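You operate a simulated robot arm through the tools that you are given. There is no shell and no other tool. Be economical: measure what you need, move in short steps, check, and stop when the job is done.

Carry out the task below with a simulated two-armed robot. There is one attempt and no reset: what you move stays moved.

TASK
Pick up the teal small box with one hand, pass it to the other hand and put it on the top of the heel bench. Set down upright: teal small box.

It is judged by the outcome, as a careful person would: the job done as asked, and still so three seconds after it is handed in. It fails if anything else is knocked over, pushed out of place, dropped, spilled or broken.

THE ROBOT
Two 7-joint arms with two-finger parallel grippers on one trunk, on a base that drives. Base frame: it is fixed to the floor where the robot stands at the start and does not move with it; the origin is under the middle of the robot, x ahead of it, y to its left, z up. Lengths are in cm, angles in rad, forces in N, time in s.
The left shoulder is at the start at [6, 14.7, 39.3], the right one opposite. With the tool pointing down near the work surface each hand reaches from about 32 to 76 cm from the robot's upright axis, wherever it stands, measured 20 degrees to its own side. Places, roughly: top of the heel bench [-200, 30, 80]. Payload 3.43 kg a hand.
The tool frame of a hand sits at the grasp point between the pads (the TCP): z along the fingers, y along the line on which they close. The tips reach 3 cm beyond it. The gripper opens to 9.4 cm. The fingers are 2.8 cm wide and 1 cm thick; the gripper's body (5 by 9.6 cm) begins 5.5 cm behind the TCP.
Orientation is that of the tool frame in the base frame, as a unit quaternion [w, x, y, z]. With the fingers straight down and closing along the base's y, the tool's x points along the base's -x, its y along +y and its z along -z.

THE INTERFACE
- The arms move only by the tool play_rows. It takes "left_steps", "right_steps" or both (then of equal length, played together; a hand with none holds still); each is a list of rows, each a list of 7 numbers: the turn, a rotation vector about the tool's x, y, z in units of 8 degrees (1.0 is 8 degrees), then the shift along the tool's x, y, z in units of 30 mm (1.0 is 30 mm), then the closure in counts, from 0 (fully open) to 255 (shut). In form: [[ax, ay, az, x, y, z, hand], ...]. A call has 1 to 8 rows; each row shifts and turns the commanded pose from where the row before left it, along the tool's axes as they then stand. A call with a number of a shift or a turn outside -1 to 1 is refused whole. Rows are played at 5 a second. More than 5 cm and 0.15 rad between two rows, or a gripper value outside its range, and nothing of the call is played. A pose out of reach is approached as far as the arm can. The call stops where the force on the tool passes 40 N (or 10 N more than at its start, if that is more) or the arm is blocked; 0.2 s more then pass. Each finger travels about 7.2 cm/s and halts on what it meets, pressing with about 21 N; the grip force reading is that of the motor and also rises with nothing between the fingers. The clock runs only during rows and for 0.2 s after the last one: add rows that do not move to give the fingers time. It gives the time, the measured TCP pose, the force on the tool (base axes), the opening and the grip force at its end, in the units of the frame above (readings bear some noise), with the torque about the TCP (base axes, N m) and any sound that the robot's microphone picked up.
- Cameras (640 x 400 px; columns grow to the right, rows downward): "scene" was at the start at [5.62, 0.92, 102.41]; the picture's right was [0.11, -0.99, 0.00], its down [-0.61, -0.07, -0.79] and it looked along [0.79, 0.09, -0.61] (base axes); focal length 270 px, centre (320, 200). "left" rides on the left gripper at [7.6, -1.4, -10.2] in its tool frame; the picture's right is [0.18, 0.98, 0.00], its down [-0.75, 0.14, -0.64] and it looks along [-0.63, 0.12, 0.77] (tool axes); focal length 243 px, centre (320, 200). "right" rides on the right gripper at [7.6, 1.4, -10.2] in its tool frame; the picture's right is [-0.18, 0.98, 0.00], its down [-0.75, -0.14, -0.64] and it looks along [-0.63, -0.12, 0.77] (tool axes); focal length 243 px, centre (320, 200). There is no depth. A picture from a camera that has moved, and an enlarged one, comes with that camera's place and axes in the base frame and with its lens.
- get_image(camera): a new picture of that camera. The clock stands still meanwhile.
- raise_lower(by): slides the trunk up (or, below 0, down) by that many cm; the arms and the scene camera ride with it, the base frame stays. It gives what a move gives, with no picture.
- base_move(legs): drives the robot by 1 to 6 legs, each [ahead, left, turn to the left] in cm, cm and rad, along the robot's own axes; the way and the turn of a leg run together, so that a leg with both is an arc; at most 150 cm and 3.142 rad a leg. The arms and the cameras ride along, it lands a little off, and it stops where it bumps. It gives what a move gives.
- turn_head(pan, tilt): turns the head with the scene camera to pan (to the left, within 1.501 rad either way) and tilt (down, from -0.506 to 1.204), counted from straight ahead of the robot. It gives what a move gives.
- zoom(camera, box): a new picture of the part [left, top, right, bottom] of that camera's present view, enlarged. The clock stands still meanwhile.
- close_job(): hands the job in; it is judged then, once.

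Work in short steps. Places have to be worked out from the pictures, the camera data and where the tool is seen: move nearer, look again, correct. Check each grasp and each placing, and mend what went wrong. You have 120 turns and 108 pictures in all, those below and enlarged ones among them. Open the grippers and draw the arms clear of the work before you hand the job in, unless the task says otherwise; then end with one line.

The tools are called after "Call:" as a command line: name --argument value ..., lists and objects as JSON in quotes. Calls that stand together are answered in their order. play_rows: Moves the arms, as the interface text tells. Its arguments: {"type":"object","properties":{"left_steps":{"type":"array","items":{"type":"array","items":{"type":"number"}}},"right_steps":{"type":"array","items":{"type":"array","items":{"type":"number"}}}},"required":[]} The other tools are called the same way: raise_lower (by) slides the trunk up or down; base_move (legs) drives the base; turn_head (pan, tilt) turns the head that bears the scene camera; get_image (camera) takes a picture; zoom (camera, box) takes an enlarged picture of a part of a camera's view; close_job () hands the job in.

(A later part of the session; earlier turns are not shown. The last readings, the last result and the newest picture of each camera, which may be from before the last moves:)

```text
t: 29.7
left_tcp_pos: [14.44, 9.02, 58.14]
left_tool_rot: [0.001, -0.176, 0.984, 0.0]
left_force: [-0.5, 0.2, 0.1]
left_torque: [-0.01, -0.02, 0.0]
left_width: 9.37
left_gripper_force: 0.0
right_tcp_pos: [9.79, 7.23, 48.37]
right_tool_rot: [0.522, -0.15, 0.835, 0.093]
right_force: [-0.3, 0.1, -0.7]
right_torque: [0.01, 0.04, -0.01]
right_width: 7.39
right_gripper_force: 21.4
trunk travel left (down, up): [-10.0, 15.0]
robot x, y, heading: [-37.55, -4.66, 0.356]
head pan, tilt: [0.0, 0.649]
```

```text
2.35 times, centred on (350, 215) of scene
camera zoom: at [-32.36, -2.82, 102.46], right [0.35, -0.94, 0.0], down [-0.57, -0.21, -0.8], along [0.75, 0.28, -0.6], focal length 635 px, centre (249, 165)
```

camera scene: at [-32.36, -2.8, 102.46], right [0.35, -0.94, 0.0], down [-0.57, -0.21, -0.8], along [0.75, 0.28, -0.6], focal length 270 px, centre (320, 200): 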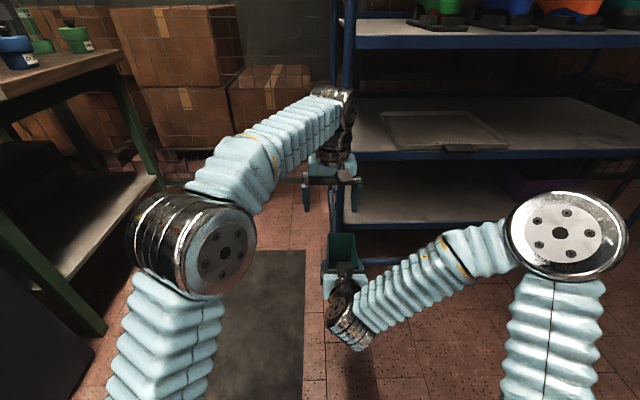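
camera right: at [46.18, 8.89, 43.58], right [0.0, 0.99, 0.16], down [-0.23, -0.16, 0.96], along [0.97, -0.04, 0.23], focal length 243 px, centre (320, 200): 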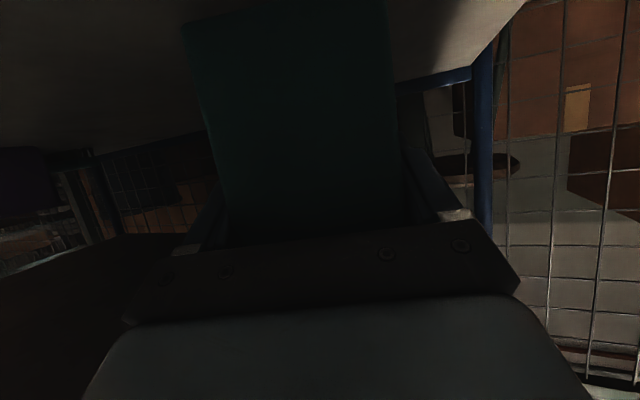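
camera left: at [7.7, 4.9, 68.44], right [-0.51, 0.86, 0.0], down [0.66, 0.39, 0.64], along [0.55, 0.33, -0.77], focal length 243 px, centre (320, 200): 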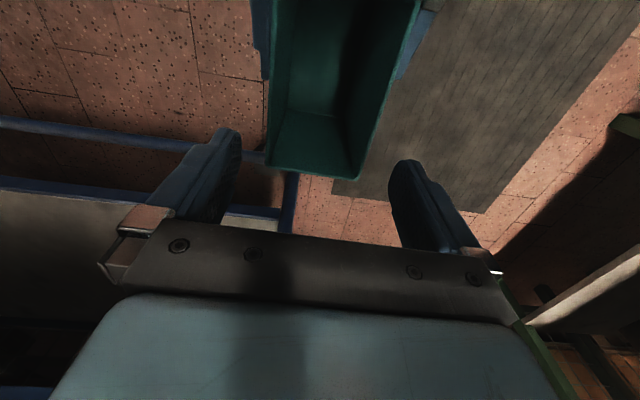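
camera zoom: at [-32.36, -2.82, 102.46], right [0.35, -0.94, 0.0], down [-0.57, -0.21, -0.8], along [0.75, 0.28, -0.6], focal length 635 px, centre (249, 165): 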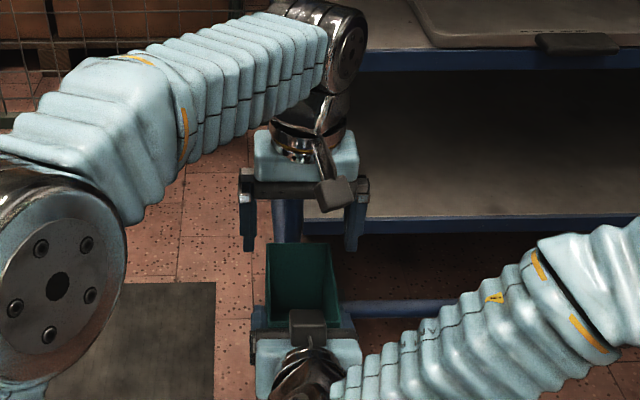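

Aligned. I descend 5.4 cm so the pads straddle the tub's side walls below the rim.

Call:
play_rows --left_steps '[[0, 0, 0, 0, -0.05, 0.6, 0], [0, 0, 0, 0, 0, 0.6, 0], [0, 0, 0, 0, 0, 0.6, 0]]'

Call:
get_image --camera "left"

Call:
zoom --camera "scene" --box '[260, 130, 440, 300]'

```text
t: 30.5
left_tcp_pos: [14.51, 8.64, 52.76]
left_tool_rot: [0.0, -0.176, 0.984, 0.0]
left_force: [-0.7, -0.2, 0.4]
left_torque: [-0.02, 0.01, 0.02]
left_width: 9.41
left_gripper_force: 0.0
right_tcp_pos: [9.76, 7.2, 48.4]
right_tool_rot: [0.521, -0.149, 0.835, 0.093]
right_force: [0.7, 0.6, -0.3]
right_torque: [0.0, 0.02, 0.0]
right_width: 7.39
right_gripper_force: 20.6
trunk travel left (down, up): [-10.0, 15.0]
robot x, y, heading: [-37.85, -4.78, 0.351]
head pan, tilt: [0.0, 0.649]
```

```text
70 pictures are left
camera left: at [7.87, 4.69, 63.02], right [-0.51, 0.86, 0.0], down [0.66, 0.39, 0.64], along [0.55, 0.33, -0.77], focal length 243 px, centre (320, 200)
```

left: 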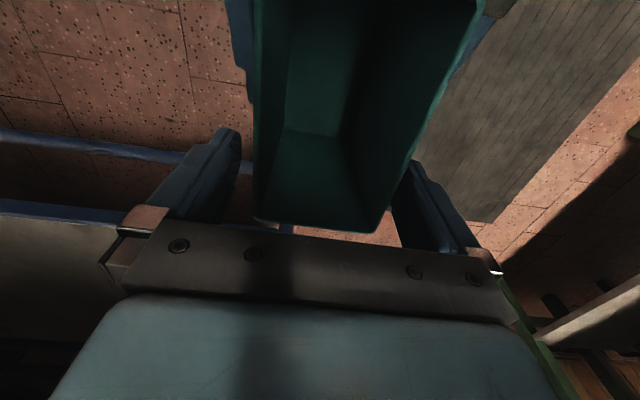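

```text
2.35 times, centred on (350, 215) of scene
camera zoom: at [-32.36, -2.82, 102.46], right [0.35, -0.94, 0.0], down [-0.57, -0.21, -0.8], along [0.75, 0.28, -0.6], focal length 635 px, centre (249, 165)
```

zoom: 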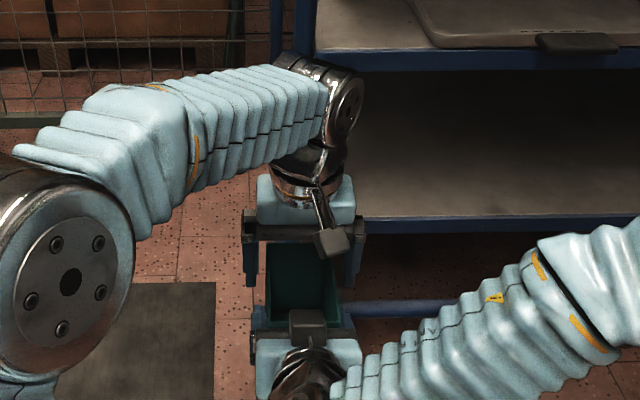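

The tub sits between the left pads. I close the left gripper while the right keeps holding.

Call:
play_rows --left_steps '[[0, 0, 0, 0, 0, 0, 100], [0, 0, 0, 0, 0, 0, 255], [0, 0, 0, 0, 0, 0, 255], [0, 0, 0, 0, 0, 0, 255], [0, 0, 0, 0, 0, 0, 255]]'

Call:
get_image --camera "left"

```text
t: 31.7
left_tcp_pos: [14.65, 8.84, 52.75]
left_tool_rot: [-0.001, -0.177, 0.984, 0.001]
left_force: [-2.2, 9.6, -3.0]
left_torque: [0.22, -0.02, -0.32]
left_width: 7.36
left_gripper_force: 21.0
right_tcp_pos: [9.92, 7.13, 48.5]
right_tool_rot: [0.521, -0.15, 0.835, 0.094]
right_force: [1.5, -9.1, 2.5]
right_torque: [0.25, -0.08, -0.2]
right_width: 7.38
right_gripper_force: 20.9
trunk travel left (down, up): [-10.0, 15.0]
robot x, y, heading: [-37.65, -4.72, 0.356]
head pan, tilt: [0.0, 0.649]
```

```text
68 pictures are left
camera left: at [7.88, 4.74, 63.01], right [-0.51, 0.86, 0.0], down [0.66, 0.39, 0.64], along [0.55, 0.33, -0.77], focal length 243 px, centre (320, 200)
```

left: 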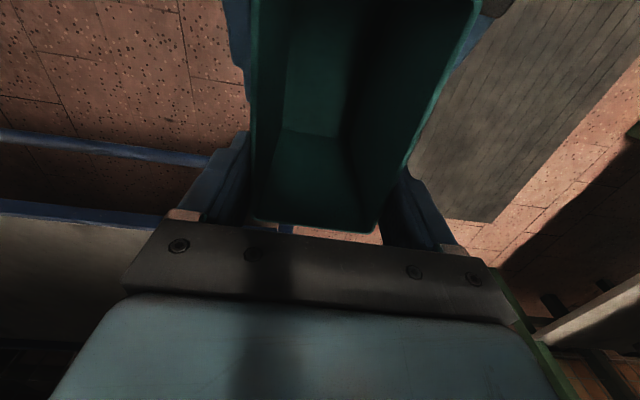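

Both hands hold it. I release the right hand fully and draw it straight back horizontally.

Call:
play_rows --right_steps '[[0, 0, 0, 0, 0, 0, 0], [0, 0, 0, 0, 0, 0, 0], [0, 0, 0, 0, 0, 0, 0]]'

Call:
play_rows --right_steps '[[0, 0, 0, 0.44, 0, -0.9, 0], [0, 0, 0, 0.44, 0, -0.9, 0], [0, 0, 0, 0.44, 0, -0.9, 0]]'

Call:
get_image --camera "scene"

Call:
get_image --camera "left"

```text
t: 32.5
left_tcp_pos: [14.46, 8.77, 52.7]
left_tool_rot: [0.0, -0.176, 0.984, 0.0]
left_force: [-1.0, 0.5, 0.5]
left_torque: [0.01, -0.02, 0.03]
left_width: 7.39
left_gripper_force: 20.8
right_tcp_pos: [9.76, 7.2, 48.46]
right_tool_rot: [0.522, -0.149, 0.835, 0.093]
right_force: [-0.3, 0.3, -0.1]
right_torque: [-0.04, 0.04, -0.01]
right_width: 9.41
right_gripper_force: 0.1
trunk travel left (down, up): [-10.0, 15.0]
robot x, y, heading: [-37.46, -4.64, 0.357]
head pan, tilt: [0.0, 0.649]
```

```text
t: 33.3
left_tcp_pos: [14.51, 8.91, 52.78]
left_tool_rot: [0.0, -0.177, 0.984, 0.002]
left_force: [-6.3, 13.7, 3.6]
left_torque: [0.33, 0.56, -1.2]
left_width: 7.9
left_gripper_force: 21.0
right_tcp_pos: [3.49, 7.88, 49.04]
right_tool_rot: [0.521, -0.148, 0.836, 0.091]
right_force: [7.4, -13.3, -4.2]
right_torque: [0.16, 0.23, -0.37]
right_width: 9.39
right_gripper_force: 0.0
right hand out of reach, approached as far as the arm can: row 2, 3
trunk travel left (down, up): [-10.0, 15.0]
robot x, y, heading: [-37.8, -4.26, 0.359]
head pan, tilt: [0.0, 0.649]
```

```text
67 pictures are left
camera scene: at [-32.35, -2.82, 102.46], right [0.35, -0.94, 0.0], down [-0.57, -0.21, -0.8], along [0.75, 0.28, -0.6], focal length 270 px, centre (320, 200)
```

scene: 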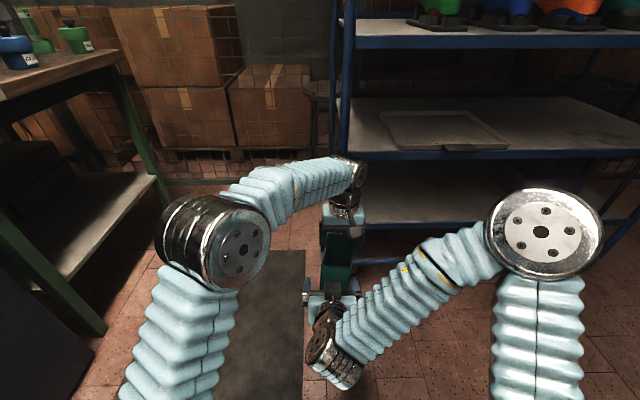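

```text
66 pictures are left
camera left: at [7.88, 4.81, 63.03], right [-0.51, 0.86, 0.0], down [0.66, 0.39, 0.64], along [0.55, 0.33, -0.77], focal length 243 px, centre (320, 200)
```

left: 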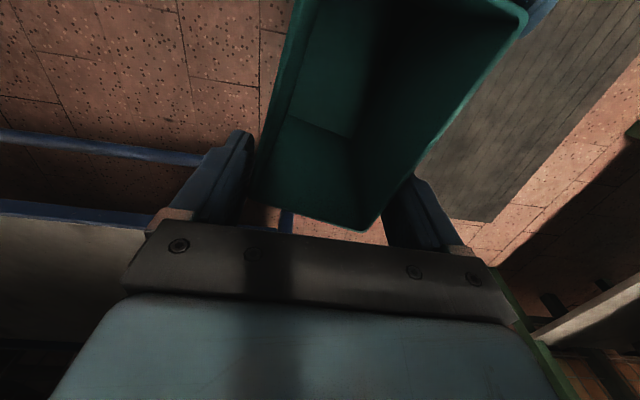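

The right arm hit its inner reach limit and drifted sideways, twisting the tub slightly in the left grip. I relieve it by moving the left hand left ~2.2 cm and then forward off the right fingertips.

Call:
play_rows --left_steps '[[0, 0, 0, 0, 0.4, 0, 255], [0, 0, 0, 0, 0.35, 0, 255], [0, 0, 0, -0.3, 0, 0, 255]]'

Call:
get_image --camera "left"

Call:
zoom --camera "scene" --box '[260, 150, 420, 310]'

```text
t: 34.1
left_tcp_pos: [14.48, 11.3, 52.71]
left_tool_rot: [0.001, -0.177, 0.984, 0.0]
left_force: [-0.1, -0.3, -0.4]
left_torque: [0.0, -0.01, -0.01]
left_width: 7.92
left_gripper_force: 21.0
right_tcp_pos: [3.46, 8.01, 49.0]
right_tool_rot: [0.522, -0.15, 0.835, 0.094]
right_force: [-0.1, -1.5, 0.4]
right_torque: [0.0, 0.0, 0.0]
right_width: 9.41
right_gripper_force: 0.1
trunk travel left (down, up): [-10.0, 15.0]
robot x, y, heading: [-37.49, -4.91, 0.351]
head pan, tilt: [0.0, 0.649]
```

```text
65 pictures are left
camera left: at [7.89, 7.14, 63.02], right [-0.51, 0.86, 0.0], down [0.66, 0.39, 0.64], along [0.55, 0.33, -0.77], focal length 243 px, centre (320, 200)
```

left: 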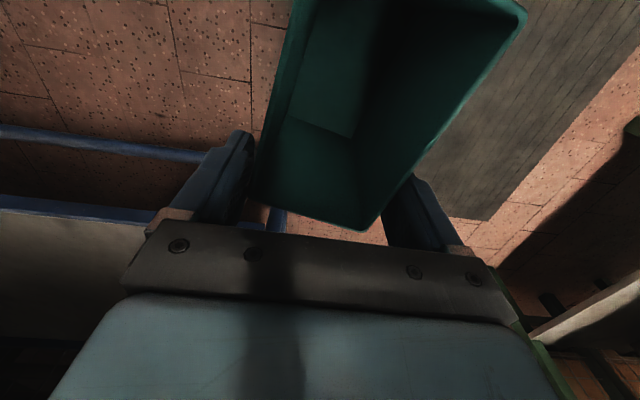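

```text
2.50 times, centred on (340, 230) of scene
camera zoom: at [-32.36, -2.82, 102.46], right [0.35, -0.94, 0.0], down [-0.57, -0.21, -0.8], along [0.75, 0.28, -0.6], focal length 675 px, centre (270, 125)
```

zoom: 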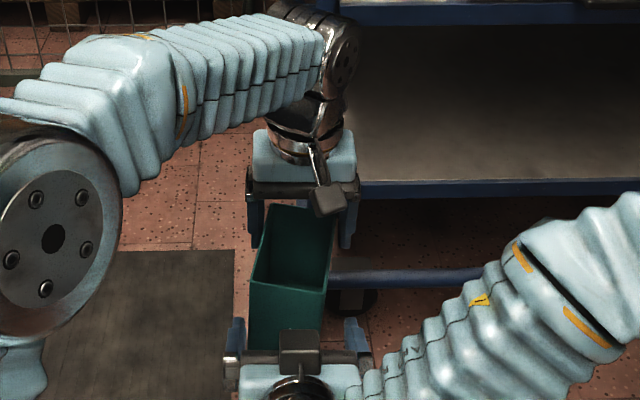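

Contact released; the tub is held with a slight yaw skew, which is harmless. I move the left hand forward clear of the right fingertips, then take the right hand away to the right.

Call:
play_rows --left_steps '[[0, 0, 0, -0.6, 0, 0, 255], [0, 0, 0, -0.6, 0, 0, 255], [0, 0, 0, -0.6, 0, 0, 255]]'

Call:
play_rows --right_steps '[[0, 0, 0, 0, -0.8, 0, 0], [0, 0, 0, 0, -0.8, 0, 0], [0, 0, 0, 0, -0.8, 0, 0], [0, 0, 0, 0, -0.8, 0, 0], [0, 0, 0, 0, -0.8, 0, 0]]'

Call:
get_image --camera "scene"

Call:
get_image --camera "left"

```text
t: 34.9
left_tcp_pos: [19.51, 13.31, 52.81]
left_tool_rot: [0.0, -0.175, 0.985, 0.0]
left_force: [0.5, -0.3, 0.6]
left_torque: [-0.01, -0.02, 0.0]
left_width: 7.87
left_gripper_force: 20.8
right_tcp_pos: [3.38, 8.05, 48.9]
right_tool_rot: [0.522, -0.149, 0.835, 0.093]
right_force: [-1.0, -0.1, 0.0]
right_torque: [-0.01, 0.01, -0.01]
right_width: 9.42
right_gripper_force: 0.2
trunk travel left (down, up): [-10.0, 15.0]
robot x, y, heading: [-37.62, -4.65, 0.354]
head pan, tilt: [0.0, 0.649]
```

```text
t: 36.1
left_tcp_pos: [19.71, 13.29, 52.96]
left_tool_rot: [0.002, -0.177, 0.984, -0.001]
left_force: [10.9, -1.2, 0.2]
left_torque: [-0.06, -0.29, 0.67]
left_width: 7.38
left_gripper_force: 20.6
right_tcp_pos: [11.26, 1.81, 49.99]
right_tool_rot: [0.521, -0.152, 0.835, 0.094]
right_force: [-9.9, 1.3, -0.5]
right_torque: [-0.07, 0.01, 0.63]
right_width: 9.38
right_gripper_force: 0.0
right hand out of reach, approached as far as the arm can: row 1, 2, 3, 4, 5
trunk travel left (down, up): [-10.0, 15.0]
robot x, y, heading: [-37.52, -4.43, 0.356]
head pan, tilt: [0.0, 0.649]
```

```text
63 pictures are left
camera scene: at [-32.35, -2.81, 102.46], right [0.35, -0.94, 0.0], down [-0.57, -0.21, -0.8], along [0.75, 0.28, -0.6], focal length 270 px, centre (320, 200)
```

scene: 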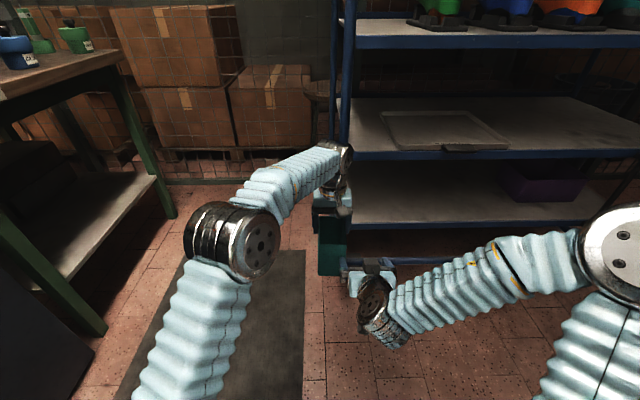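

```text
62 pictures are left
camera left: at [13.0, 9.12, 63.19], right [-0.52, 0.86, 0.0], down [0.66, 0.4, 0.64], along [0.55, 0.33, -0.77], focal length 243 px, centre (320, 200)
```

left: 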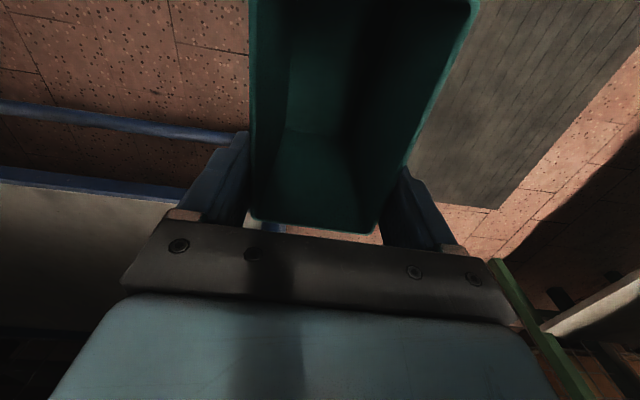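

The right hand slid along its inner limit, nudged the tub's front and re-squared it (width back to 7.38). I now move the left hand away left/forward rather than the right.

Call:
play_rows --left_steps '[[0, 0, 0, -0.3, 0.1, 0, 255], [0, 0, 0, 0, 0.8, 0, 255], [0, 0, 0, 0, 0.8, 0, 255], [0, 0, 0, 0, 0.8, 0, 255]]'

Call:
get_image --camera "left"

```text
t: 37.1
left_tcp_pos: [17.96, 20.41, 52.67]
left_tool_rot: [-0.001, -0.176, 0.984, 0.001]
left_force: [0.7, -0.2, 0.8]
left_torque: [0.01, 0.0, 0.01]
left_width: 7.36
left_gripper_force: 20.9
right_tcp_pos: [11.31, 1.73, 50.14]
right_tool_rot: [0.521, -0.149, 0.835, 0.093]
right_force: [-0.4, -0.7, 0.3]
right_torque: [-0.02, 0.03, 0.04]
right_width: 9.4
right_gripper_force: 0.1
trunk travel left (down, up): [-10.0, 15.0]
robot x, y, heading: [-37.67, -4.6, 0.357]
head pan, tilt: [0.0, 0.649]
```

```text
61 pictures are left
camera left: at [11.27, 16.26, 63.03], right [-0.51, 0.86, 0.0], down [0.66, 0.39, 0.64], along [0.55, 0.33, -0.77], focal length 243 px, centre (320, 200)
```

left: 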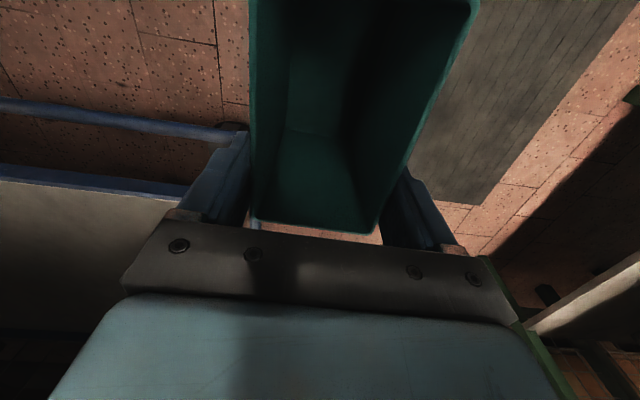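

The left hand holds the tub squarely, clear of the right. Now I back off 10 cm and turn clockwise (open-floor side) part way, then look toward the heel bench.

Call:
base_move --legs '[[-10, 0, 0], [0, 0, -2.2]]'

Call:
turn_head --pan -1.3 --tilt 0.3

Call:
get_image --camera "scene"

```text
t: 43.5
left_tcp_pos: [-60.5, -67.75, 52.72]
left_tool_rot: [0.0, 0.803, 0.597, 0.0]
left_force: [0.3, -0.1, 0.2]
left_torque: [0.0, -0.02, 0.0]
left_width: 7.35
left_gripper_force: 20.7
right_tcp_pos: [-71.41, -51.25, 50.05]
right_tool_rot: [0.316, 0.681, 0.507, -0.425]
right_force: [0.2, 0.0, -0.8]
right_torque: [-0.01, -0.01, 0.01]
right_width: 9.4
right_gripper_force: 0.1
trunk travel left (down, up): [-10.0, 15.0]
robot x, y, heading: [-47.25, -8.47, -1.863]
head pan, tilt: [0.0, 0.649]
```

```text
t: 45.0
left_tcp_pos: [-60.5, -67.68, 52.71]
left_tool_rot: [0.0, 0.802, 0.597, 0.0]
left_force: [0.3, 0.6, -1.2]
left_torque: [-0.01, -0.03, 0.0]
left_width: 7.39
left_gripper_force: 21.1
right_tcp_pos: [-71.3, -51.17, 50.07]
right_tool_rot: [0.316, 0.681, 0.506, -0.425]
right_force: [-0.7, 0.9, 0.1]
right_torque: [-0.02, 0.02, 0.04]
right_width: 9.38
right_gripper_force: 0.0
trunk travel left (down, up): [-10.0, 15.0]
robot x, y, heading: [-46.91, -7.97, -1.863]
head pan, tilt: [-1.3, 0.3]
```

```text
60 pictures are left
camera scene: at [-55.54, -5.22, 105.64], right [0.02, 1.0, 0.0], down [0.3, -0.01, -0.96], along [-0.95, 0.02, -0.3], focal length 270 px, centre (320, 200)
```

scene: 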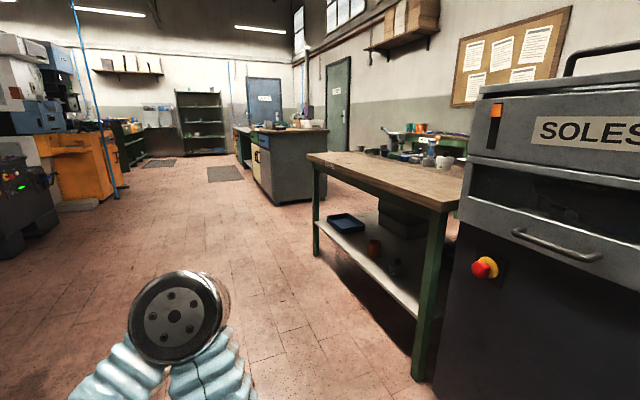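

The near wooden table with green legs matches [-200, 30, 80]. I zoom to see its top and what stands on it.

Call:
zoom --camera "scene" --box '[230, 90, 490, 252]'

```text
2.46 times, centred on (360, 171) of scene
camera zoom: at [-55.54, -5.22, 105.64], right [0.02, 1.0, 0.0], down [0.3, -0.01, -0.96], along [-0.95, 0.02, -0.3], focal length 665 px, centre (222, 271)
```

zoom: 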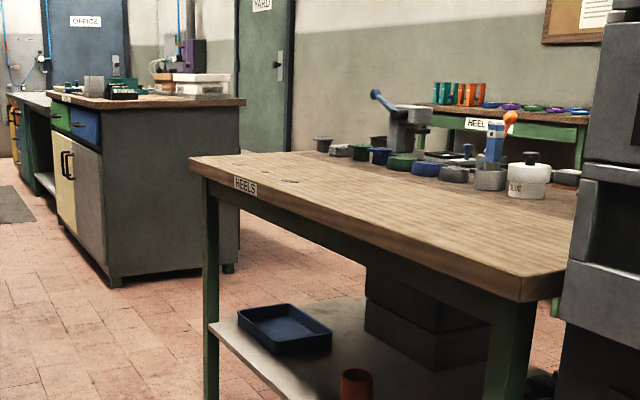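

The sign reads "HEELS"; its front half is clear. Front edge runs about (-134, 35)→(-239, -10). I drive to a staging point ~85 cm off that edge and turn to face it squarely (heading ≈1.98).

Call:
base_move --legs '[[79.9, -78.3, 0], [0, 0, -2.44]]'

Call:
turn_head --pan 0.0 --tilt 0.35

Call:
get_image --camera "scene"

```text
t: 56.5
left_tcp_pos: [-174.22, -8.5, 52.8]
left_tool_rot: [0.0, 0.841, -0.541, 0.0]
left_force: [1.0, 0.2, -1.8]
left_torque: [0.01, 0.01, 0.0]
left_width: 7.35
left_gripper_force: 20.8
right_tcp_pos: [-155.47, -13.76, 50.0]
right_tool_rot: [-0.286, 0.714, -0.459, -0.445]
right_force: [0.4, 0.8, 0.7]
right_torque: [0.0, -0.03, -0.01]
right_width: 9.4
right_gripper_force: 0.1
trunk travel left (down, up): [-10.0, 15.0]
robot x, y, heading: [-145.42, -62.16, 1.992]
head pan, tilt: [-1.3, 0.3]
```

```text
t: 57.9
left_tcp_pos: [-174.37, -8.5, 52.78]
left_tool_rot: [0.0, 0.841, -0.541, 0.0]
left_force: [0.8, 0.2, -0.7]
left_torque: [-0.02, 0.02, -0.01]
left_width: 7.39
left_gripper_force: 20.9
right_tcp_pos: [-155.43, -13.77, 50.18]
right_tool_rot: [-0.287, 0.714, -0.459, -0.445]
right_force: [0.7, -0.5, -0.3]
right_torque: [0.01, 0.02, -0.02]
right_width: 9.39
right_gripper_force: 0.0
trunk travel left (down, up): [-10.0, 15.0]
robot x, y, heading: [-145.31, -62.17, 1.997]
head pan, tilt: [0.0, 0.351]
```

```text
58 pictures are left
camera scene: at [-147.93, -56.47, 105.16], right [0.91, 0.41, 0.0], down [0.14, -0.31, -0.94], along [-0.39, 0.85, -0.34], focal length 270 px, centre (320, 200)
```

scene: 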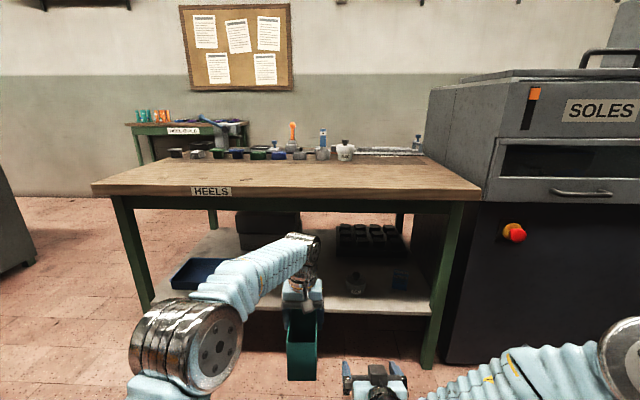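

Squared to the bench. I raise the trunk fully and lift both hands (left back to x'≈46, right up and outward), all in free space.

Call:
raise_lower --by 15

Call:
play_rows --left_steps '[[0, 0, 0, 0.7, 0.3, -0.3, 255], [0, 0, 0, 0.7, 0.3, -0.6, 255], [0, 0, 0, 0.7, 0.3, -0.9, 255], [0, 0, 0, 0.7, 0.3, -0.9, 255], [0, 0, 0, 0.6, 0.3, -0.9, 255], [0, 0, 0, 0.5, 0.3, -0.9, 255], [0, 0, 0, 0.4, 0.3, -0.9, 255], [0, 0, 0, 0.4, 0.3, -0.9, 255]]' --right_steps '[[0, 0, 0, -0.85, -0.3, -0.41, 0], [0, 0, 0, -0.85, -0.3, -0.41, 0], [0, 0, 0, -0.85, -0.3, -0.41, 0], [0, 0, 0, -0.85, -0.3, -0.41, 0], [0, 0, 0, -0.85, -0.3, -0.41, 0], [0, 0, 0, -0.85, -0.3, -0.41, 0], [0, 0, 0, -0.85, -0.3, -0.41, 0], [0, 0, 0, -0.85, -0.3, -0.41, 0]]'

Call:
get_image --camera "scene"

```text
t: 59.7
left_tcp_pos: [-174.37, -8.54, 67.74]
left_tool_rot: [0.0, 0.841, -0.541, -0.001]
left_force: [0.6, 0.3, -0.3]
left_torque: [0.04, 0.02, 0.01]
left_width: 7.38
left_gripper_force: 20.7
right_tcp_pos: [-155.4, -13.74, 65.01]
right_tool_rot: [-0.287, 0.714, -0.459, -0.445]
right_force: [-0.8, 0.7, -0.2]
right_torque: [0.01, -0.02, -0.01]
right_width: 9.41
right_gripper_force: 0.0
trunk travel left (down, up): [-25.0, 0.0]
robot x, y, heading: [-145.28, -62.42, 1.998]
head pan, tilt: [0.0, 0.351]
```

```text
t: 61.5
left_tcp_pos: [-175.02, -24.36, 86.66]
left_tool_rot: [0.0, 0.841, -0.54, 0.001]
left_force: [0.2, 0.0, 0.6]
left_torque: [0.02, 0.03, 0.03]
left_width: 7.36
left_gripper_force: 21.0
right_tcp_pos: [-148.92, -10.67, 87.8]
right_tool_rot: [-0.287, 0.713, -0.459, -0.446]
right_force: [0.2, 0.0, 0.0]
right_torque: [-0.02, 0.03, -0.01]
right_width: 9.4
right_gripper_force: 0.1
trunk travel left (down, up): [-25.0, 0.0]
robot x, y, heading: [-144.96, -61.96, 1.998]
head pan, tilt: [0.0, 0.351]
```

```text
57 pictures are left
camera scene: at [-147.94, -56.46, 120.16], right [0.91, 0.41, 0.0], down [0.14, -0.31, -0.94], along [-0.39, 0.85, -0.34], focal length 270 px, centre (320, 200)
```

scene: 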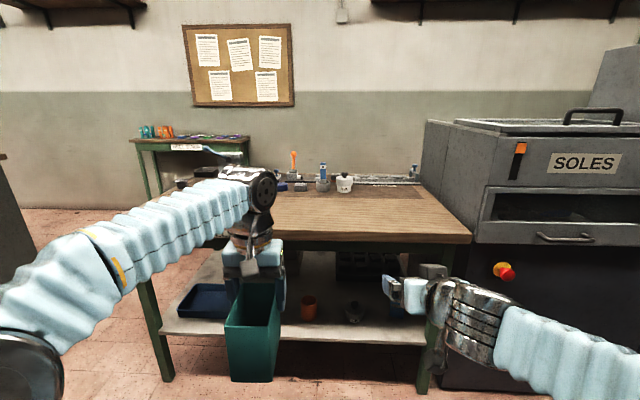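

Left needs about 9 cm more height so the tub's bottom clears the bench top; right up a bit too.

Call:
play_rows --left_steps '[[0, 0, 0, 0, 0, -0.8, 255], [0, 0, 0, 0, 0, -0.8, 255], [0, 0, 0, 0, 0, -0.8, 255], [0, 0, 0, 0, 0, -0.8, 255]]' --right_steps '[[0, 0, 0, -0.5, 0, -0.24, 0], [0, 0, 0, -0.5, 0, -0.24, 0], [0, 0, 0, -0.5, 0, -0.24, 0], [0, 0, 0, -0.5, 0, -0.24, 0]]'

Call:
turn_head --pan 0.1 --tilt 0.6

Call:
get_image --camera "scene"

Call:
get_image --camera "left"

```text
t: 62.5
left_tcp_pos: [-174.91, -24.35, 96.4]
left_tool_rot: [-0.001, 0.841, -0.541, 0.0]
left_force: [-1.2, -1.0, -0.7]
left_torque: [0.02, -0.02, 0.02]
left_width: 7.37
left_gripper_force: 20.6
right_tcp_pos: [-148.96, -10.7, 94.36]
right_tool_rot: [-0.286, 0.714, -0.459, -0.445]
right_force: [-0.7, -0.4, -0.5]
right_torque: [0.04, 0.0, 0.0]
right_width: 9.41
right_gripper_force: 0.1
trunk travel left (down, up): [-25.0, 0.0]
robot x, y, heading: [-145.51, -62.19, 1.996]
head pan, tilt: [0.0, 0.351]
```

```text
t: 63.2
left_tcp_pos: [-174.97, -24.33, 96.22]
left_tool_rot: [-0.001, 0.841, -0.541, 0.0]
left_force: [0.1, -0.4, -1.0]
left_torque: [0.04, 0.0, 0.0]
left_width: 7.37
left_gripper_force: 21.1
right_tcp_pos: [-148.92, -10.59, 94.47]
right_tool_rot: [-0.286, 0.714, -0.458, -0.445]
right_force: [0.8, 0.9, -0.2]
right_torque: [0.02, 0.0, 0.03]
right_width: 9.41
right_gripper_force: 0.0
trunk travel left (down, up): [-25.0, 0.0]
robot x, y, heading: [-145.33, -62.51, 2.001]
head pan, tilt: [0.099, 0.6]
```

```text
56 pictures are left
camera scene: at [-148.52, -57.31, 117.89], right [0.86, 0.5, 0.0], down [0.28, -0.49, -0.83], along [-0.41, 0.71, -0.56], focal length 270 px, centre (320, 200)
```

scene: 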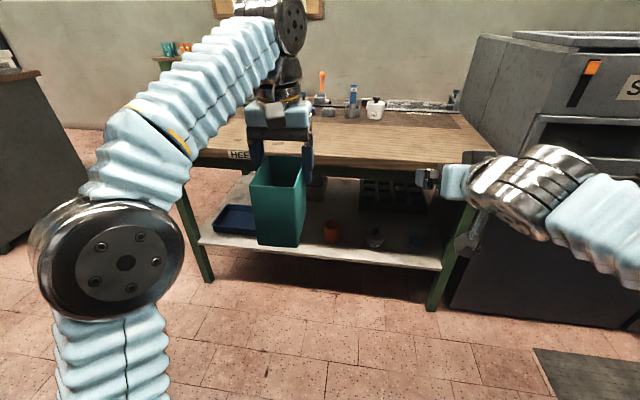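

```text
55 pictures are left
camera left: at [-170.46, -30.77, 106.61], right [-0.82, -0.57, 0.0], down [-0.44, 0.63, 0.64], along [-0.37, 0.53, -0.77], focal length 243 px, centre (320, 200)
```

left: 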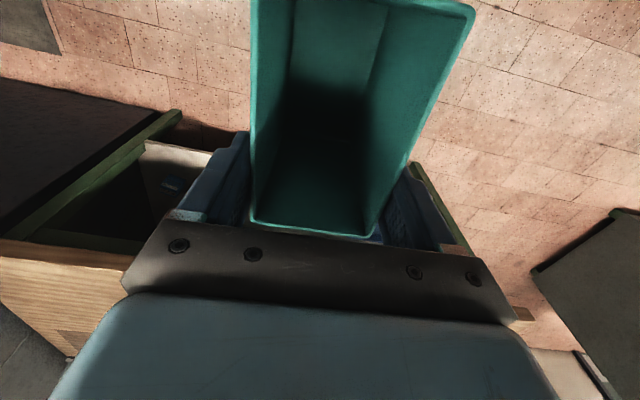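

Before approaching I check my own base's footprint by looking down, and lift the left hand 2 cm more for clearance.

Call:
play_rows --left_steps '[[0, 0, 0, 0, 0, -0.7, 255]]'

Call:
turn_head --pan 0.0 --tilt 1.2

Call:
get_image --camera "scene"

```text
t: 63.6
left_tcp_pos: [-174.92, -24.32, 96.33]
left_tool_rot: [0.001, 0.841, -0.541, 0.0]
left_force: [0.2, 0.2, 0.1]
left_torque: [-0.03, 0.04, -0.02]
left_width: 7.38
left_gripper_force: 20.9
left hand out of reach, approached as far as the arm can: row 1
right_tcp_pos: [-148.89, -10.73, 94.44]
right_tool_rot: [-0.287, 0.713, -0.46, -0.445]
right_force: [-0.1, -0.2, 0.7]
right_torque: [0.01, 0.0, -0.02]
right_width: 9.41
right_gripper_force: 0.0
trunk travel left (down, up): [-25.0, 0.0]
robot x, y, heading: [-145.09, -62.1, 1.999]
head pan, tilt: [0.099, 0.6]
```

```text
t: 64.6
left_tcp_pos: [-175.08, -24.25, 96.25]
left_tool_rot: [0.0, 0.841, -0.54, -0.001]
left_force: [-0.5, -1.0, -1.2]
left_torque: [-0.02, 0.03, -0.02]
left_width: 7.37
left_gripper_force: 21.2
right_tcp_pos: [-148.9, -10.7, 94.43]
right_tool_rot: [-0.286, 0.714, -0.459, -0.445]
right_force: [-0.6, 0.0, -0.7]
right_torque: [0.01, 0.01, 0.0]
right_width: 9.39
right_gripper_force: 0.0
trunk travel left (down, up): [-25.0, 0.0]
robot x, y, heading: [-145.29, -62.08, 1.996]
head pan, tilt: [0.0, 1.201]
```

```text
54 pictures are left
camera scene: at [-146.39, -59.86, 113.43], right [0.91, 0.41, 0.0], down [0.39, -0.85, -0.36], along [-0.15, 0.33, -0.93], focal length 270 px, centre (320, 200)
```

scene: 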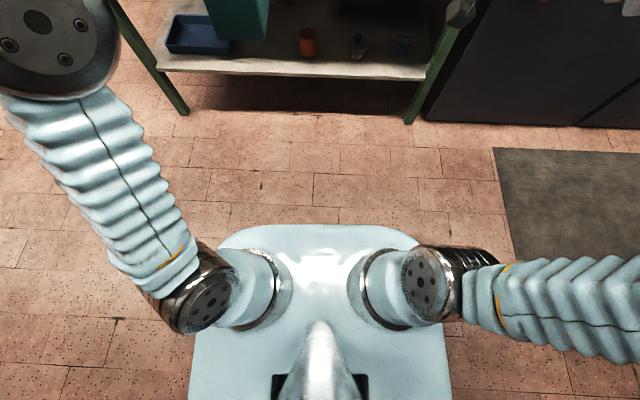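

The base front (~29 cm from my axis) will fit under the table's overhang at the intended stand. I drive 25 cm nearer and re-check the height of the bench top against the tub.

Call:
base_move --legs '[[25, 0, 0]]'

Call:
turn_head --pan 0.1 --tilt 0.6

Call:
get_image --camera "scene"

Call:
get_image --camera "left"

Call:
get_image --camera "right"

```text
t: 66.5
left_tcp_pos: [-185.36, -1.49, 96.43]
left_tool_rot: [0.001, 0.841, -0.541, 0.0]
left_force: [-0.5, -0.5, -0.3]
left_torque: [0.02, 0.0, 0.03]
left_width: 7.39
left_gripper_force: 21.3
right_tcp_pos: [-159.3, 12.25, 94.44]
right_tool_rot: [-0.287, 0.713, -0.46, -0.445]
right_force: [0.3, -0.8, 0.1]
right_torque: [-0.02, -0.02, 0.0]
right_width: 9.42
right_gripper_force: 0.1
trunk travel left (down, up): [-25.0, 0.0]
robot x, y, heading: [-155.37, -39.38, 1.998]
head pan, tilt: [0.0, 1.201]
```

```text
t: 67.5
left_tcp_pos: [-185.26, -1.38, 96.32]
left_tool_rot: [-0.001, 0.841, -0.542, 0.0]
left_force: [0.7, -0.3, -0.6]
left_torque: [0.03, -0.01, -0.01]
left_width: 7.34
left_gripper_force: 21.1
right_tcp_pos: [-159.33, 12.38, 94.42]
right_tool_rot: [-0.287, 0.713, -0.46, -0.445]
right_force: [-0.2, 0.0, 0.7]
right_torque: [-0.02, -0.01, 0.01]
right_width: 9.4
right_gripper_force: 0.0
trunk travel left (down, up): [-25.0, 0.0]
robot x, y, heading: [-156.21, -39.29, 1.997]
head pan, tilt: [0.099, 0.6]
```

```text
53 pictures are left
camera scene: at [-158.93, -34.38, 117.88], right [0.86, 0.5, 0.0], down [0.28, -0.49, -0.82], along [-0.41, 0.71, -0.57], focal length 270 px, centre (320, 200)
```

scene: 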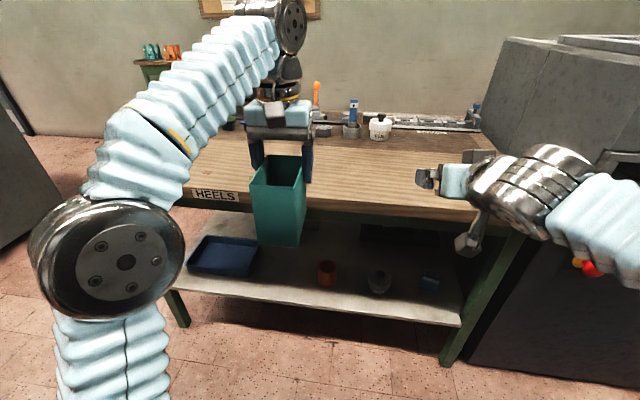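

```text
52 pictures are left
camera left: at [-180.86, -7.82, 106.62], right [-0.82, -0.57, 0.0], down [-0.44, 0.63, 0.64], along [-0.37, 0.53, -0.77], focal length 243 px, centre (320, 200)
```

left: 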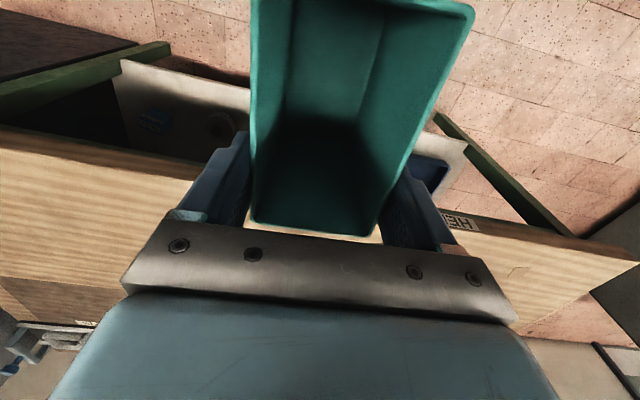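

```text
51 pictures are left
camera right: at [-155.34, 0.42, 92.08], right [-0.93, -0.33, 0.16], down [0.23, -0.17, 0.96], along [-0.29, 0.93, 0.23], focal length 243 px, centre (320, 200)
```

right: 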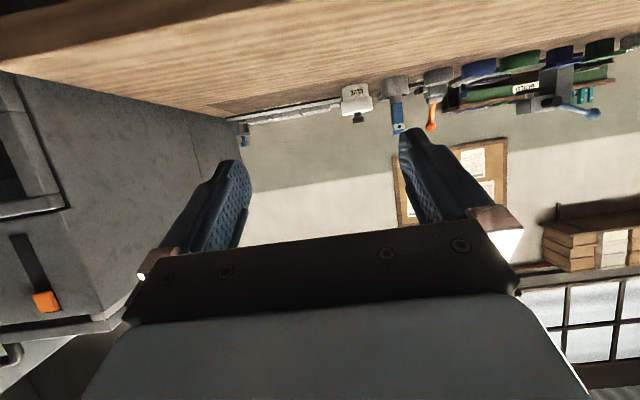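

I need the bench height and edge more precisely; zooming on the "HEELS" sign in both views to triangulate.

Call:
zoom --camera "left" --box '[400, 180, 560, 280]'

Call:
zoom --camera "scene" --box '[170, 140, 330, 260]'

```text
4.00 times, centred on (480, 230) of left
camera zoom: at [-180.86, -7.82, 106.62], right [-0.82, -0.57, 0.0], down [-0.44, 0.63, 0.64], along [-0.37, 0.53, -0.77], focal length 970 px, centre (-320, 80)
```

zoom: 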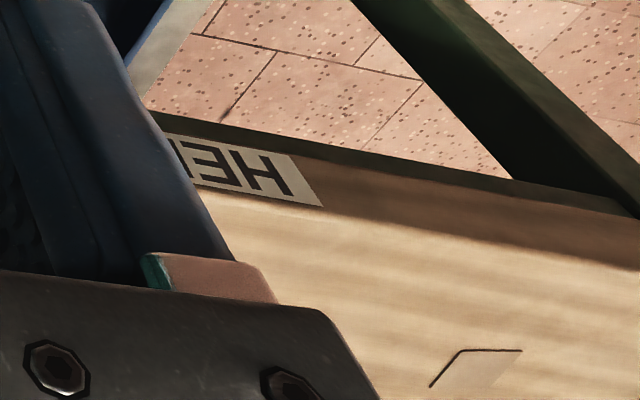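

```text
3.33 times, centred on (250, 200) of scene
camera zoom: at [-158.93, -34.38, 117.88], right [0.86, 0.5, 0.0], down [0.28, -0.49, -0.82], along [-0.41, 0.71, -0.57], focal length 900 px, centre (553, 200)
```

zoom: 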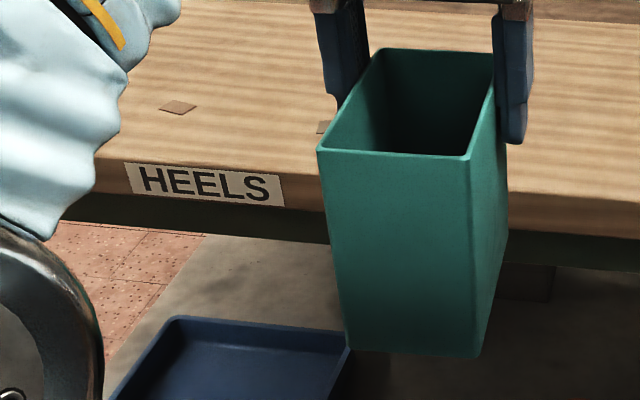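

Triangulated bench edge: top z≈80, front edge 16.7 cm ahead of the left TCP; the tub's bottom (~85) clears it by 5 cm. I drive 31 cm ahead so the tub ends up about 6–16 cm inside the edge.

Call:
base_move --legs '[[31, 0, 0]]'

Call:
get_image --camera "scene"

Call:
get_image --camera "left"

Call:
get_image --camera "right"

```text
t: 69.6
left_tcp_pos: [-198.26, 26.84, 96.32]
left_tool_rot: [0.0, 0.841, -0.541, 0.0]
left_force: [-0.5, 0.1, -0.7]
left_torque: [0.01, 0.0, 0.0]
left_width: 7.36
left_gripper_force: 20.8
right_tcp_pos: [-172.33, 40.66, 94.36]
right_tool_rot: [-0.287, 0.713, -0.46, -0.444]
right_force: [-0.2, 0.4, -0.8]
right_torque: [-0.02, 0.0, 0.01]
right_width: 9.39
right_gripper_force: 0.0
trunk travel left (down, up): [-25.0, 0.0]
robot x, y, heading: [-168.25, -10.88, 2.0]
head pan, tilt: [0.099, 0.6]
```

```text
48 pictures are left
camera scene: at [-171.82, -6.06, 117.89], right [0.86, 0.5, 0.0], down [0.28, -0.49, -0.83], along [-0.41, 0.71, -0.56], focal length 270 px, centre (320, 200)
```

scene: 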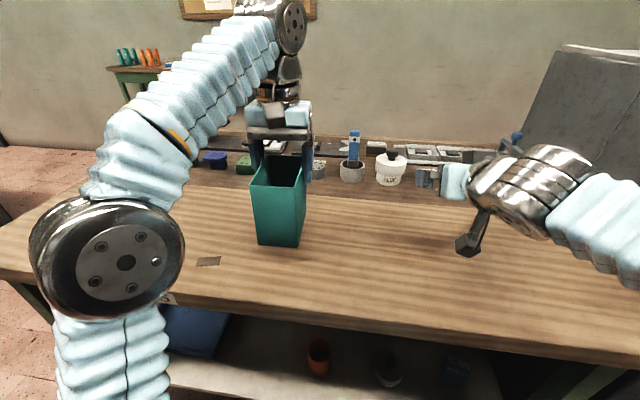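

```text
47 pictures are left
camera left: at [-193.77, 20.48, 106.62], right [-0.82, -0.57, 0.0], down [-0.44, 0.63, 0.64], along [-0.37, 0.53, -0.77], focal length 243 px, centre (320, 200)
```

left: 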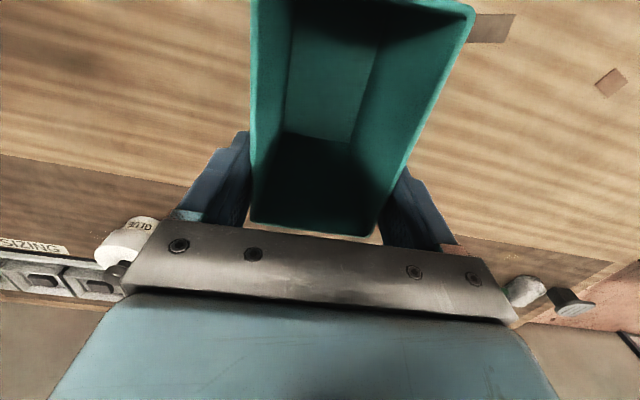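

```text
46 pictures are left
camera right: at [-168.26, 28.75, 92.09], right [-0.93, -0.33, 0.16], down [0.23, -0.17, 0.96], along [-0.29, 0.93, 0.23], focal length 243 px, centre (320, 200)
```

right: 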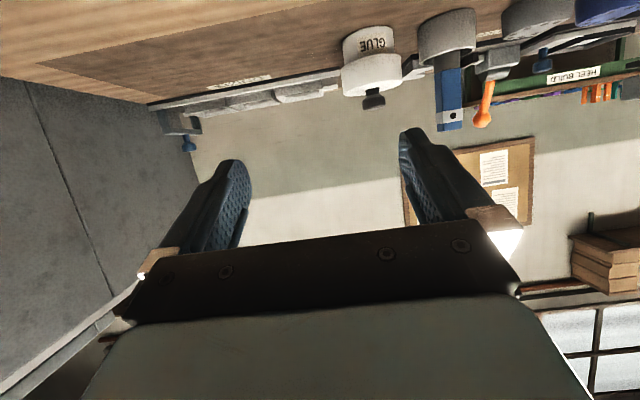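

The tub hovers over clear bench surface. I lower it in small steps and watch the height and force.

Call:
play_rows --left_steps '[[0, 0, 0, 0, 0, 0.35, 255], [0, 0, 0, 0, 0, 0.35, 255], [0, 0, 0, 0, 0, 0.35, 255]]'

```text
t: 70.4
left_tcp_pos: [-198.23, 26.93, 93.22]
left_tool_rot: [0.0, 0.842, -0.54, 0.0]
left_force: [0.0, -0.3, -0.9]
left_torque: [-0.01, -0.02, 0.02]
left_width: 7.37
left_gripper_force: 20.9
right_tcp_pos: [-172.35, 40.68, 94.53]
right_tool_rot: [-0.287, 0.713, -0.46, -0.444]
right_force: [-0.9, 0.6, 0.3]
right_torque: [0.02, 0.01, 0.0]
right_width: 9.41
right_gripper_force: 0.0
trunk travel left (down, up): [-25.0, 0.0]
robot x, y, heading: [-168.67, -10.85, 2.002]
head pan, tilt: [0.099, 0.6]
```

Tracking 1:1, now at 93.2; expected contact ≈91.4. I continue with finer steps.

Call:
play_rows --left_steps '[[0, 0, 0, 0, 0, 0.2, 255], [0, 0, 0, 0, 0, 0.2, 255]]'

Call:
zoom --camera "scene" --box '[200, 120, 360, 270]'

```text
t: 71.0
left_tcp_pos: [-198.09, 26.88, 92.06]
left_tool_rot: [0.0, 0.841, -0.541, 0.0]
left_force: [0.6, -0.6, -1.0]
left_torque: [0.0, 0.03, 0.0]
left_width: 7.34
left_gripper_force: 21.1
right_tcp_pos: [-172.25, 40.6, 94.47]
right_tool_rot: [-0.286, 0.714, -0.459, -0.444]
right_force: [-0.3, 0.2, -0.6]
right_torque: [0.03, -0.02, -0.01]
right_width: 9.41
right_gripper_force: 0.1
trunk travel left (down, up): [-25.0, 0.0]
robot x, y, heading: [-168.62, -11.13, 1.997]
head pan, tilt: [0.099, 0.6]
```

```text
2.67 times, centred on (280, 195) of scene
camera zoom: at [-171.83, -6.05, 117.89], right [0.86, 0.5, 0.0], down [0.28, -0.49, -0.82], along [-0.41, 0.71, -0.57], focal length 720 px, centre (427, 213)
```

zoom: 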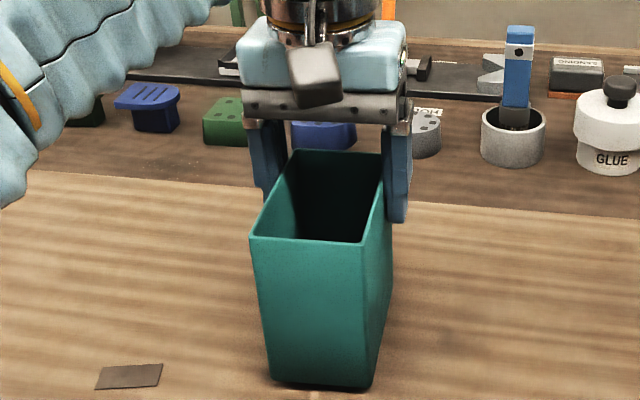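

The tub is a few mm above the surface. I lower in 3–5 mm steps until contact shows in the force.

Call:
play_rows --left_steps '[[0, 0, 0, 0, 0, 0.12, 255], [0, 0, 0, 0, 0, 0.1, 255]]'

```text
t: 71.6
left_tcp_pos: [-198.17, 26.93, 91.22]
left_tool_rot: [0.0, 0.842, -0.54, 0.0]
left_force: [-0.1, -1.1, -0.2]
left_torque: [0.04, 0.01, -0.01]
left_width: 7.38
left_gripper_force: 20.9
right_tcp_pos: [-172.19, 40.62, 94.37]
right_tool_rot: [-0.287, 0.714, -0.458, -0.445]
right_force: [0.5, 0.6, 0.2]
right_torque: [-0.03, -0.01, -0.05]
right_width: 9.39
right_gripper_force: 0.1
trunk travel left (down, up): [-25.0, 0.0]
robot x, y, heading: [-168.48, -10.47, 2.0]
head pan, tilt: [0.099, 0.6]
```

No contact yet (force ≈0); another small step.

Call:
play_rows --left_steps '[[0, 0, 0, 0, 0, 0.1, 255], [0, 0, 0, 0, 0, 0.08, 255]]'

Call:
zoom --camera "scene" --box '[240, 200, 330, 260]'

```text
t: 72.2
left_tcp_pos: [-198.22, 26.85, 91.05]
left_tool_rot: [0.0, 0.841, -0.541, -0.001]
left_force: [-3.3, -0.7, 23.4]
left_torque: [0.01, 0.09, 0.0]
left_width: 7.39
left_gripper_force: 21.1
right_tcp_pos: [-172.21, 40.46, 94.56]
right_tool_rot: [-0.287, 0.713, -0.459, -0.445]
right_force: [0.4, 0.2, -0.8]
right_torque: [0.04, 0.0, 0.04]
right_width: 9.4
right_gripper_force: 0.1
trunk travel left (down, up): [-25.0, 0.0]
robot x, y, heading: [-168.97, -10.92, 2.001]
head pan, tilt: [0.099, 0.6]
```

```text
6.67 times, centred on (285, 230) of scene
camera zoom: at [-171.78, -6.16, 117.93], right [0.86, 0.5, 0.0], down [0.28, -0.49, -0.83], along [-0.42, 0.71, -0.56], focal length 1800 px, centre (553, 0)
```

zoom: 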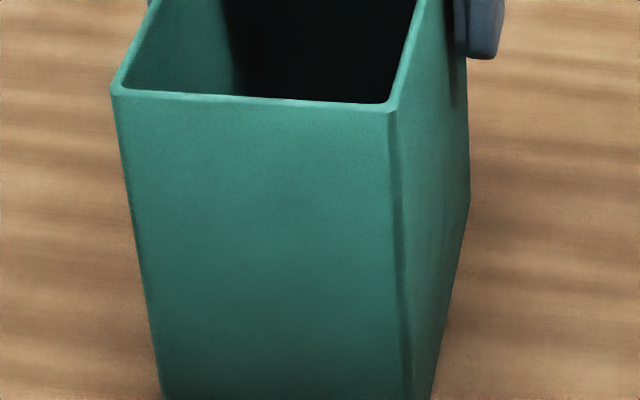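

Contact at z 91.05 (23 N). I ease the command up 3 mm, then open the gripper.

Call:
play_rows --left_steps '[[0, 0, 0, 0, 0, -0.1, 255], [0, 0, 0, 0, 0, 0, 200], [0, 0, 0, 0, 0, 0, 0], [0, 0, 0, 0, 0, 0, 0], [0, 0, 0, 0, 0, 0, 0]]'

Call:
get_image --camera "left"

Call:
zoom --camera "scene" --box '[200, 120, 360, 270]'

```text
t: 73.4
left_tcp_pos: [-198.24, 26.94, 91.05]
left_tool_rot: [-0.001, 0.841, -0.541, 0.0]
left_force: [0.4, 0.2, -0.1]
left_torque: [0.01, 0.03, 0.03]
left_width: 9.39
left_gripper_force: 0.0
right_tcp_pos: [-172.27, 40.58, 94.4]
right_tool_rot: [-0.287, 0.713, -0.459, -0.445]
right_force: [0.6, 0.2, 1.0]
right_torque: [0.0, 0.03, 0.05]
right_width: 9.41
right_gripper_force: 0.1
trunk travel left (down, up): [-25.0, 0.0]
robot x, y, heading: [-168.7, -10.61, 1.999]
head pan, tilt: [0.099, 0.6]
```

```text
43 pictures are left
camera left: at [-193.75, 20.48, 101.39], right [-0.82, -0.57, 0.0], down [-0.44, 0.63, 0.64], along [-0.37, 0.53, -0.77], focal length 243 px, centre (320, 200)
```

left: 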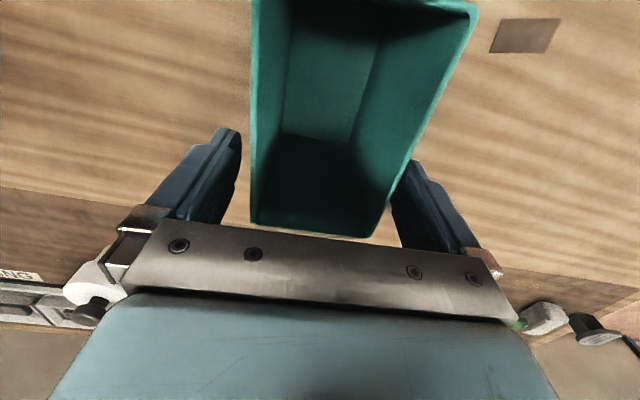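

```text
2.67 times, centred on (280, 195) of scene
camera zoom: at [-171.82, -6.05, 117.89], right [0.86, 0.5, 0.0], down [0.28, -0.49, -0.83], along [-0.41, 0.71, -0.57], focal length 720 px, centre (427, 213)
```

zoom: 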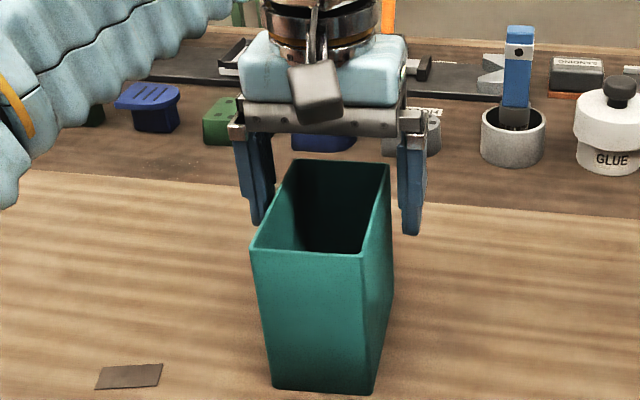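

Released and standing upright. I raise the left hand straight up 4.8 cm (tips just above the rim), then verify.

Call:
play_rows --left_steps '[[0, 0, 0, 0, 0, -0.5, 0], [0, 0, 0, 0, 0, -0.6, 0], [0, 0, 0, 0, 0, -0.5, 0]]'

Call:
get_image --camera "scene"

```text
t: 74.2
left_tcp_pos: [-198.26, 26.78, 95.95]
left_tool_rot: [0.001, 0.841, -0.541, 0.0]
left_force: [0.1, -0.3, 0.2]
left_torque: [-0.03, 0.01, -0.04]
left_width: 9.38
left_gripper_force: 0.1
right_tcp_pos: [-172.18, 40.67, 94.5]
right_tool_rot: [-0.288, 0.712, -0.46, -0.445]
right_force: [-0.5, 1.0, -0.3]
right_torque: [0.02, 0.0, 0.0]
right_width: 9.39
right_gripper_force: 0.0
trunk travel left (down, up): [-25.0, 0.0]
robot x, y, heading: [-168.55, -10.93, 1.999]
head pan, tilt: [0.099, 0.6]
```

```text
41 pictures are left
camera scene: at [-171.83, -6.06, 117.89], right [0.86, 0.5, 0.0], down [0.28, -0.49, -0.83], along [-0.41, 0.71, -0.56], focal length 270 px, centre (320, 200)
```

scene: 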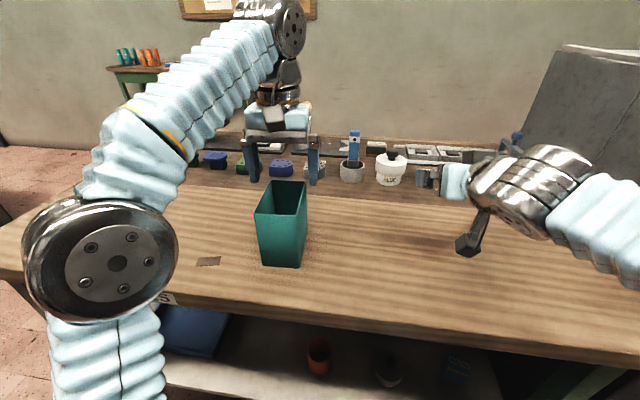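

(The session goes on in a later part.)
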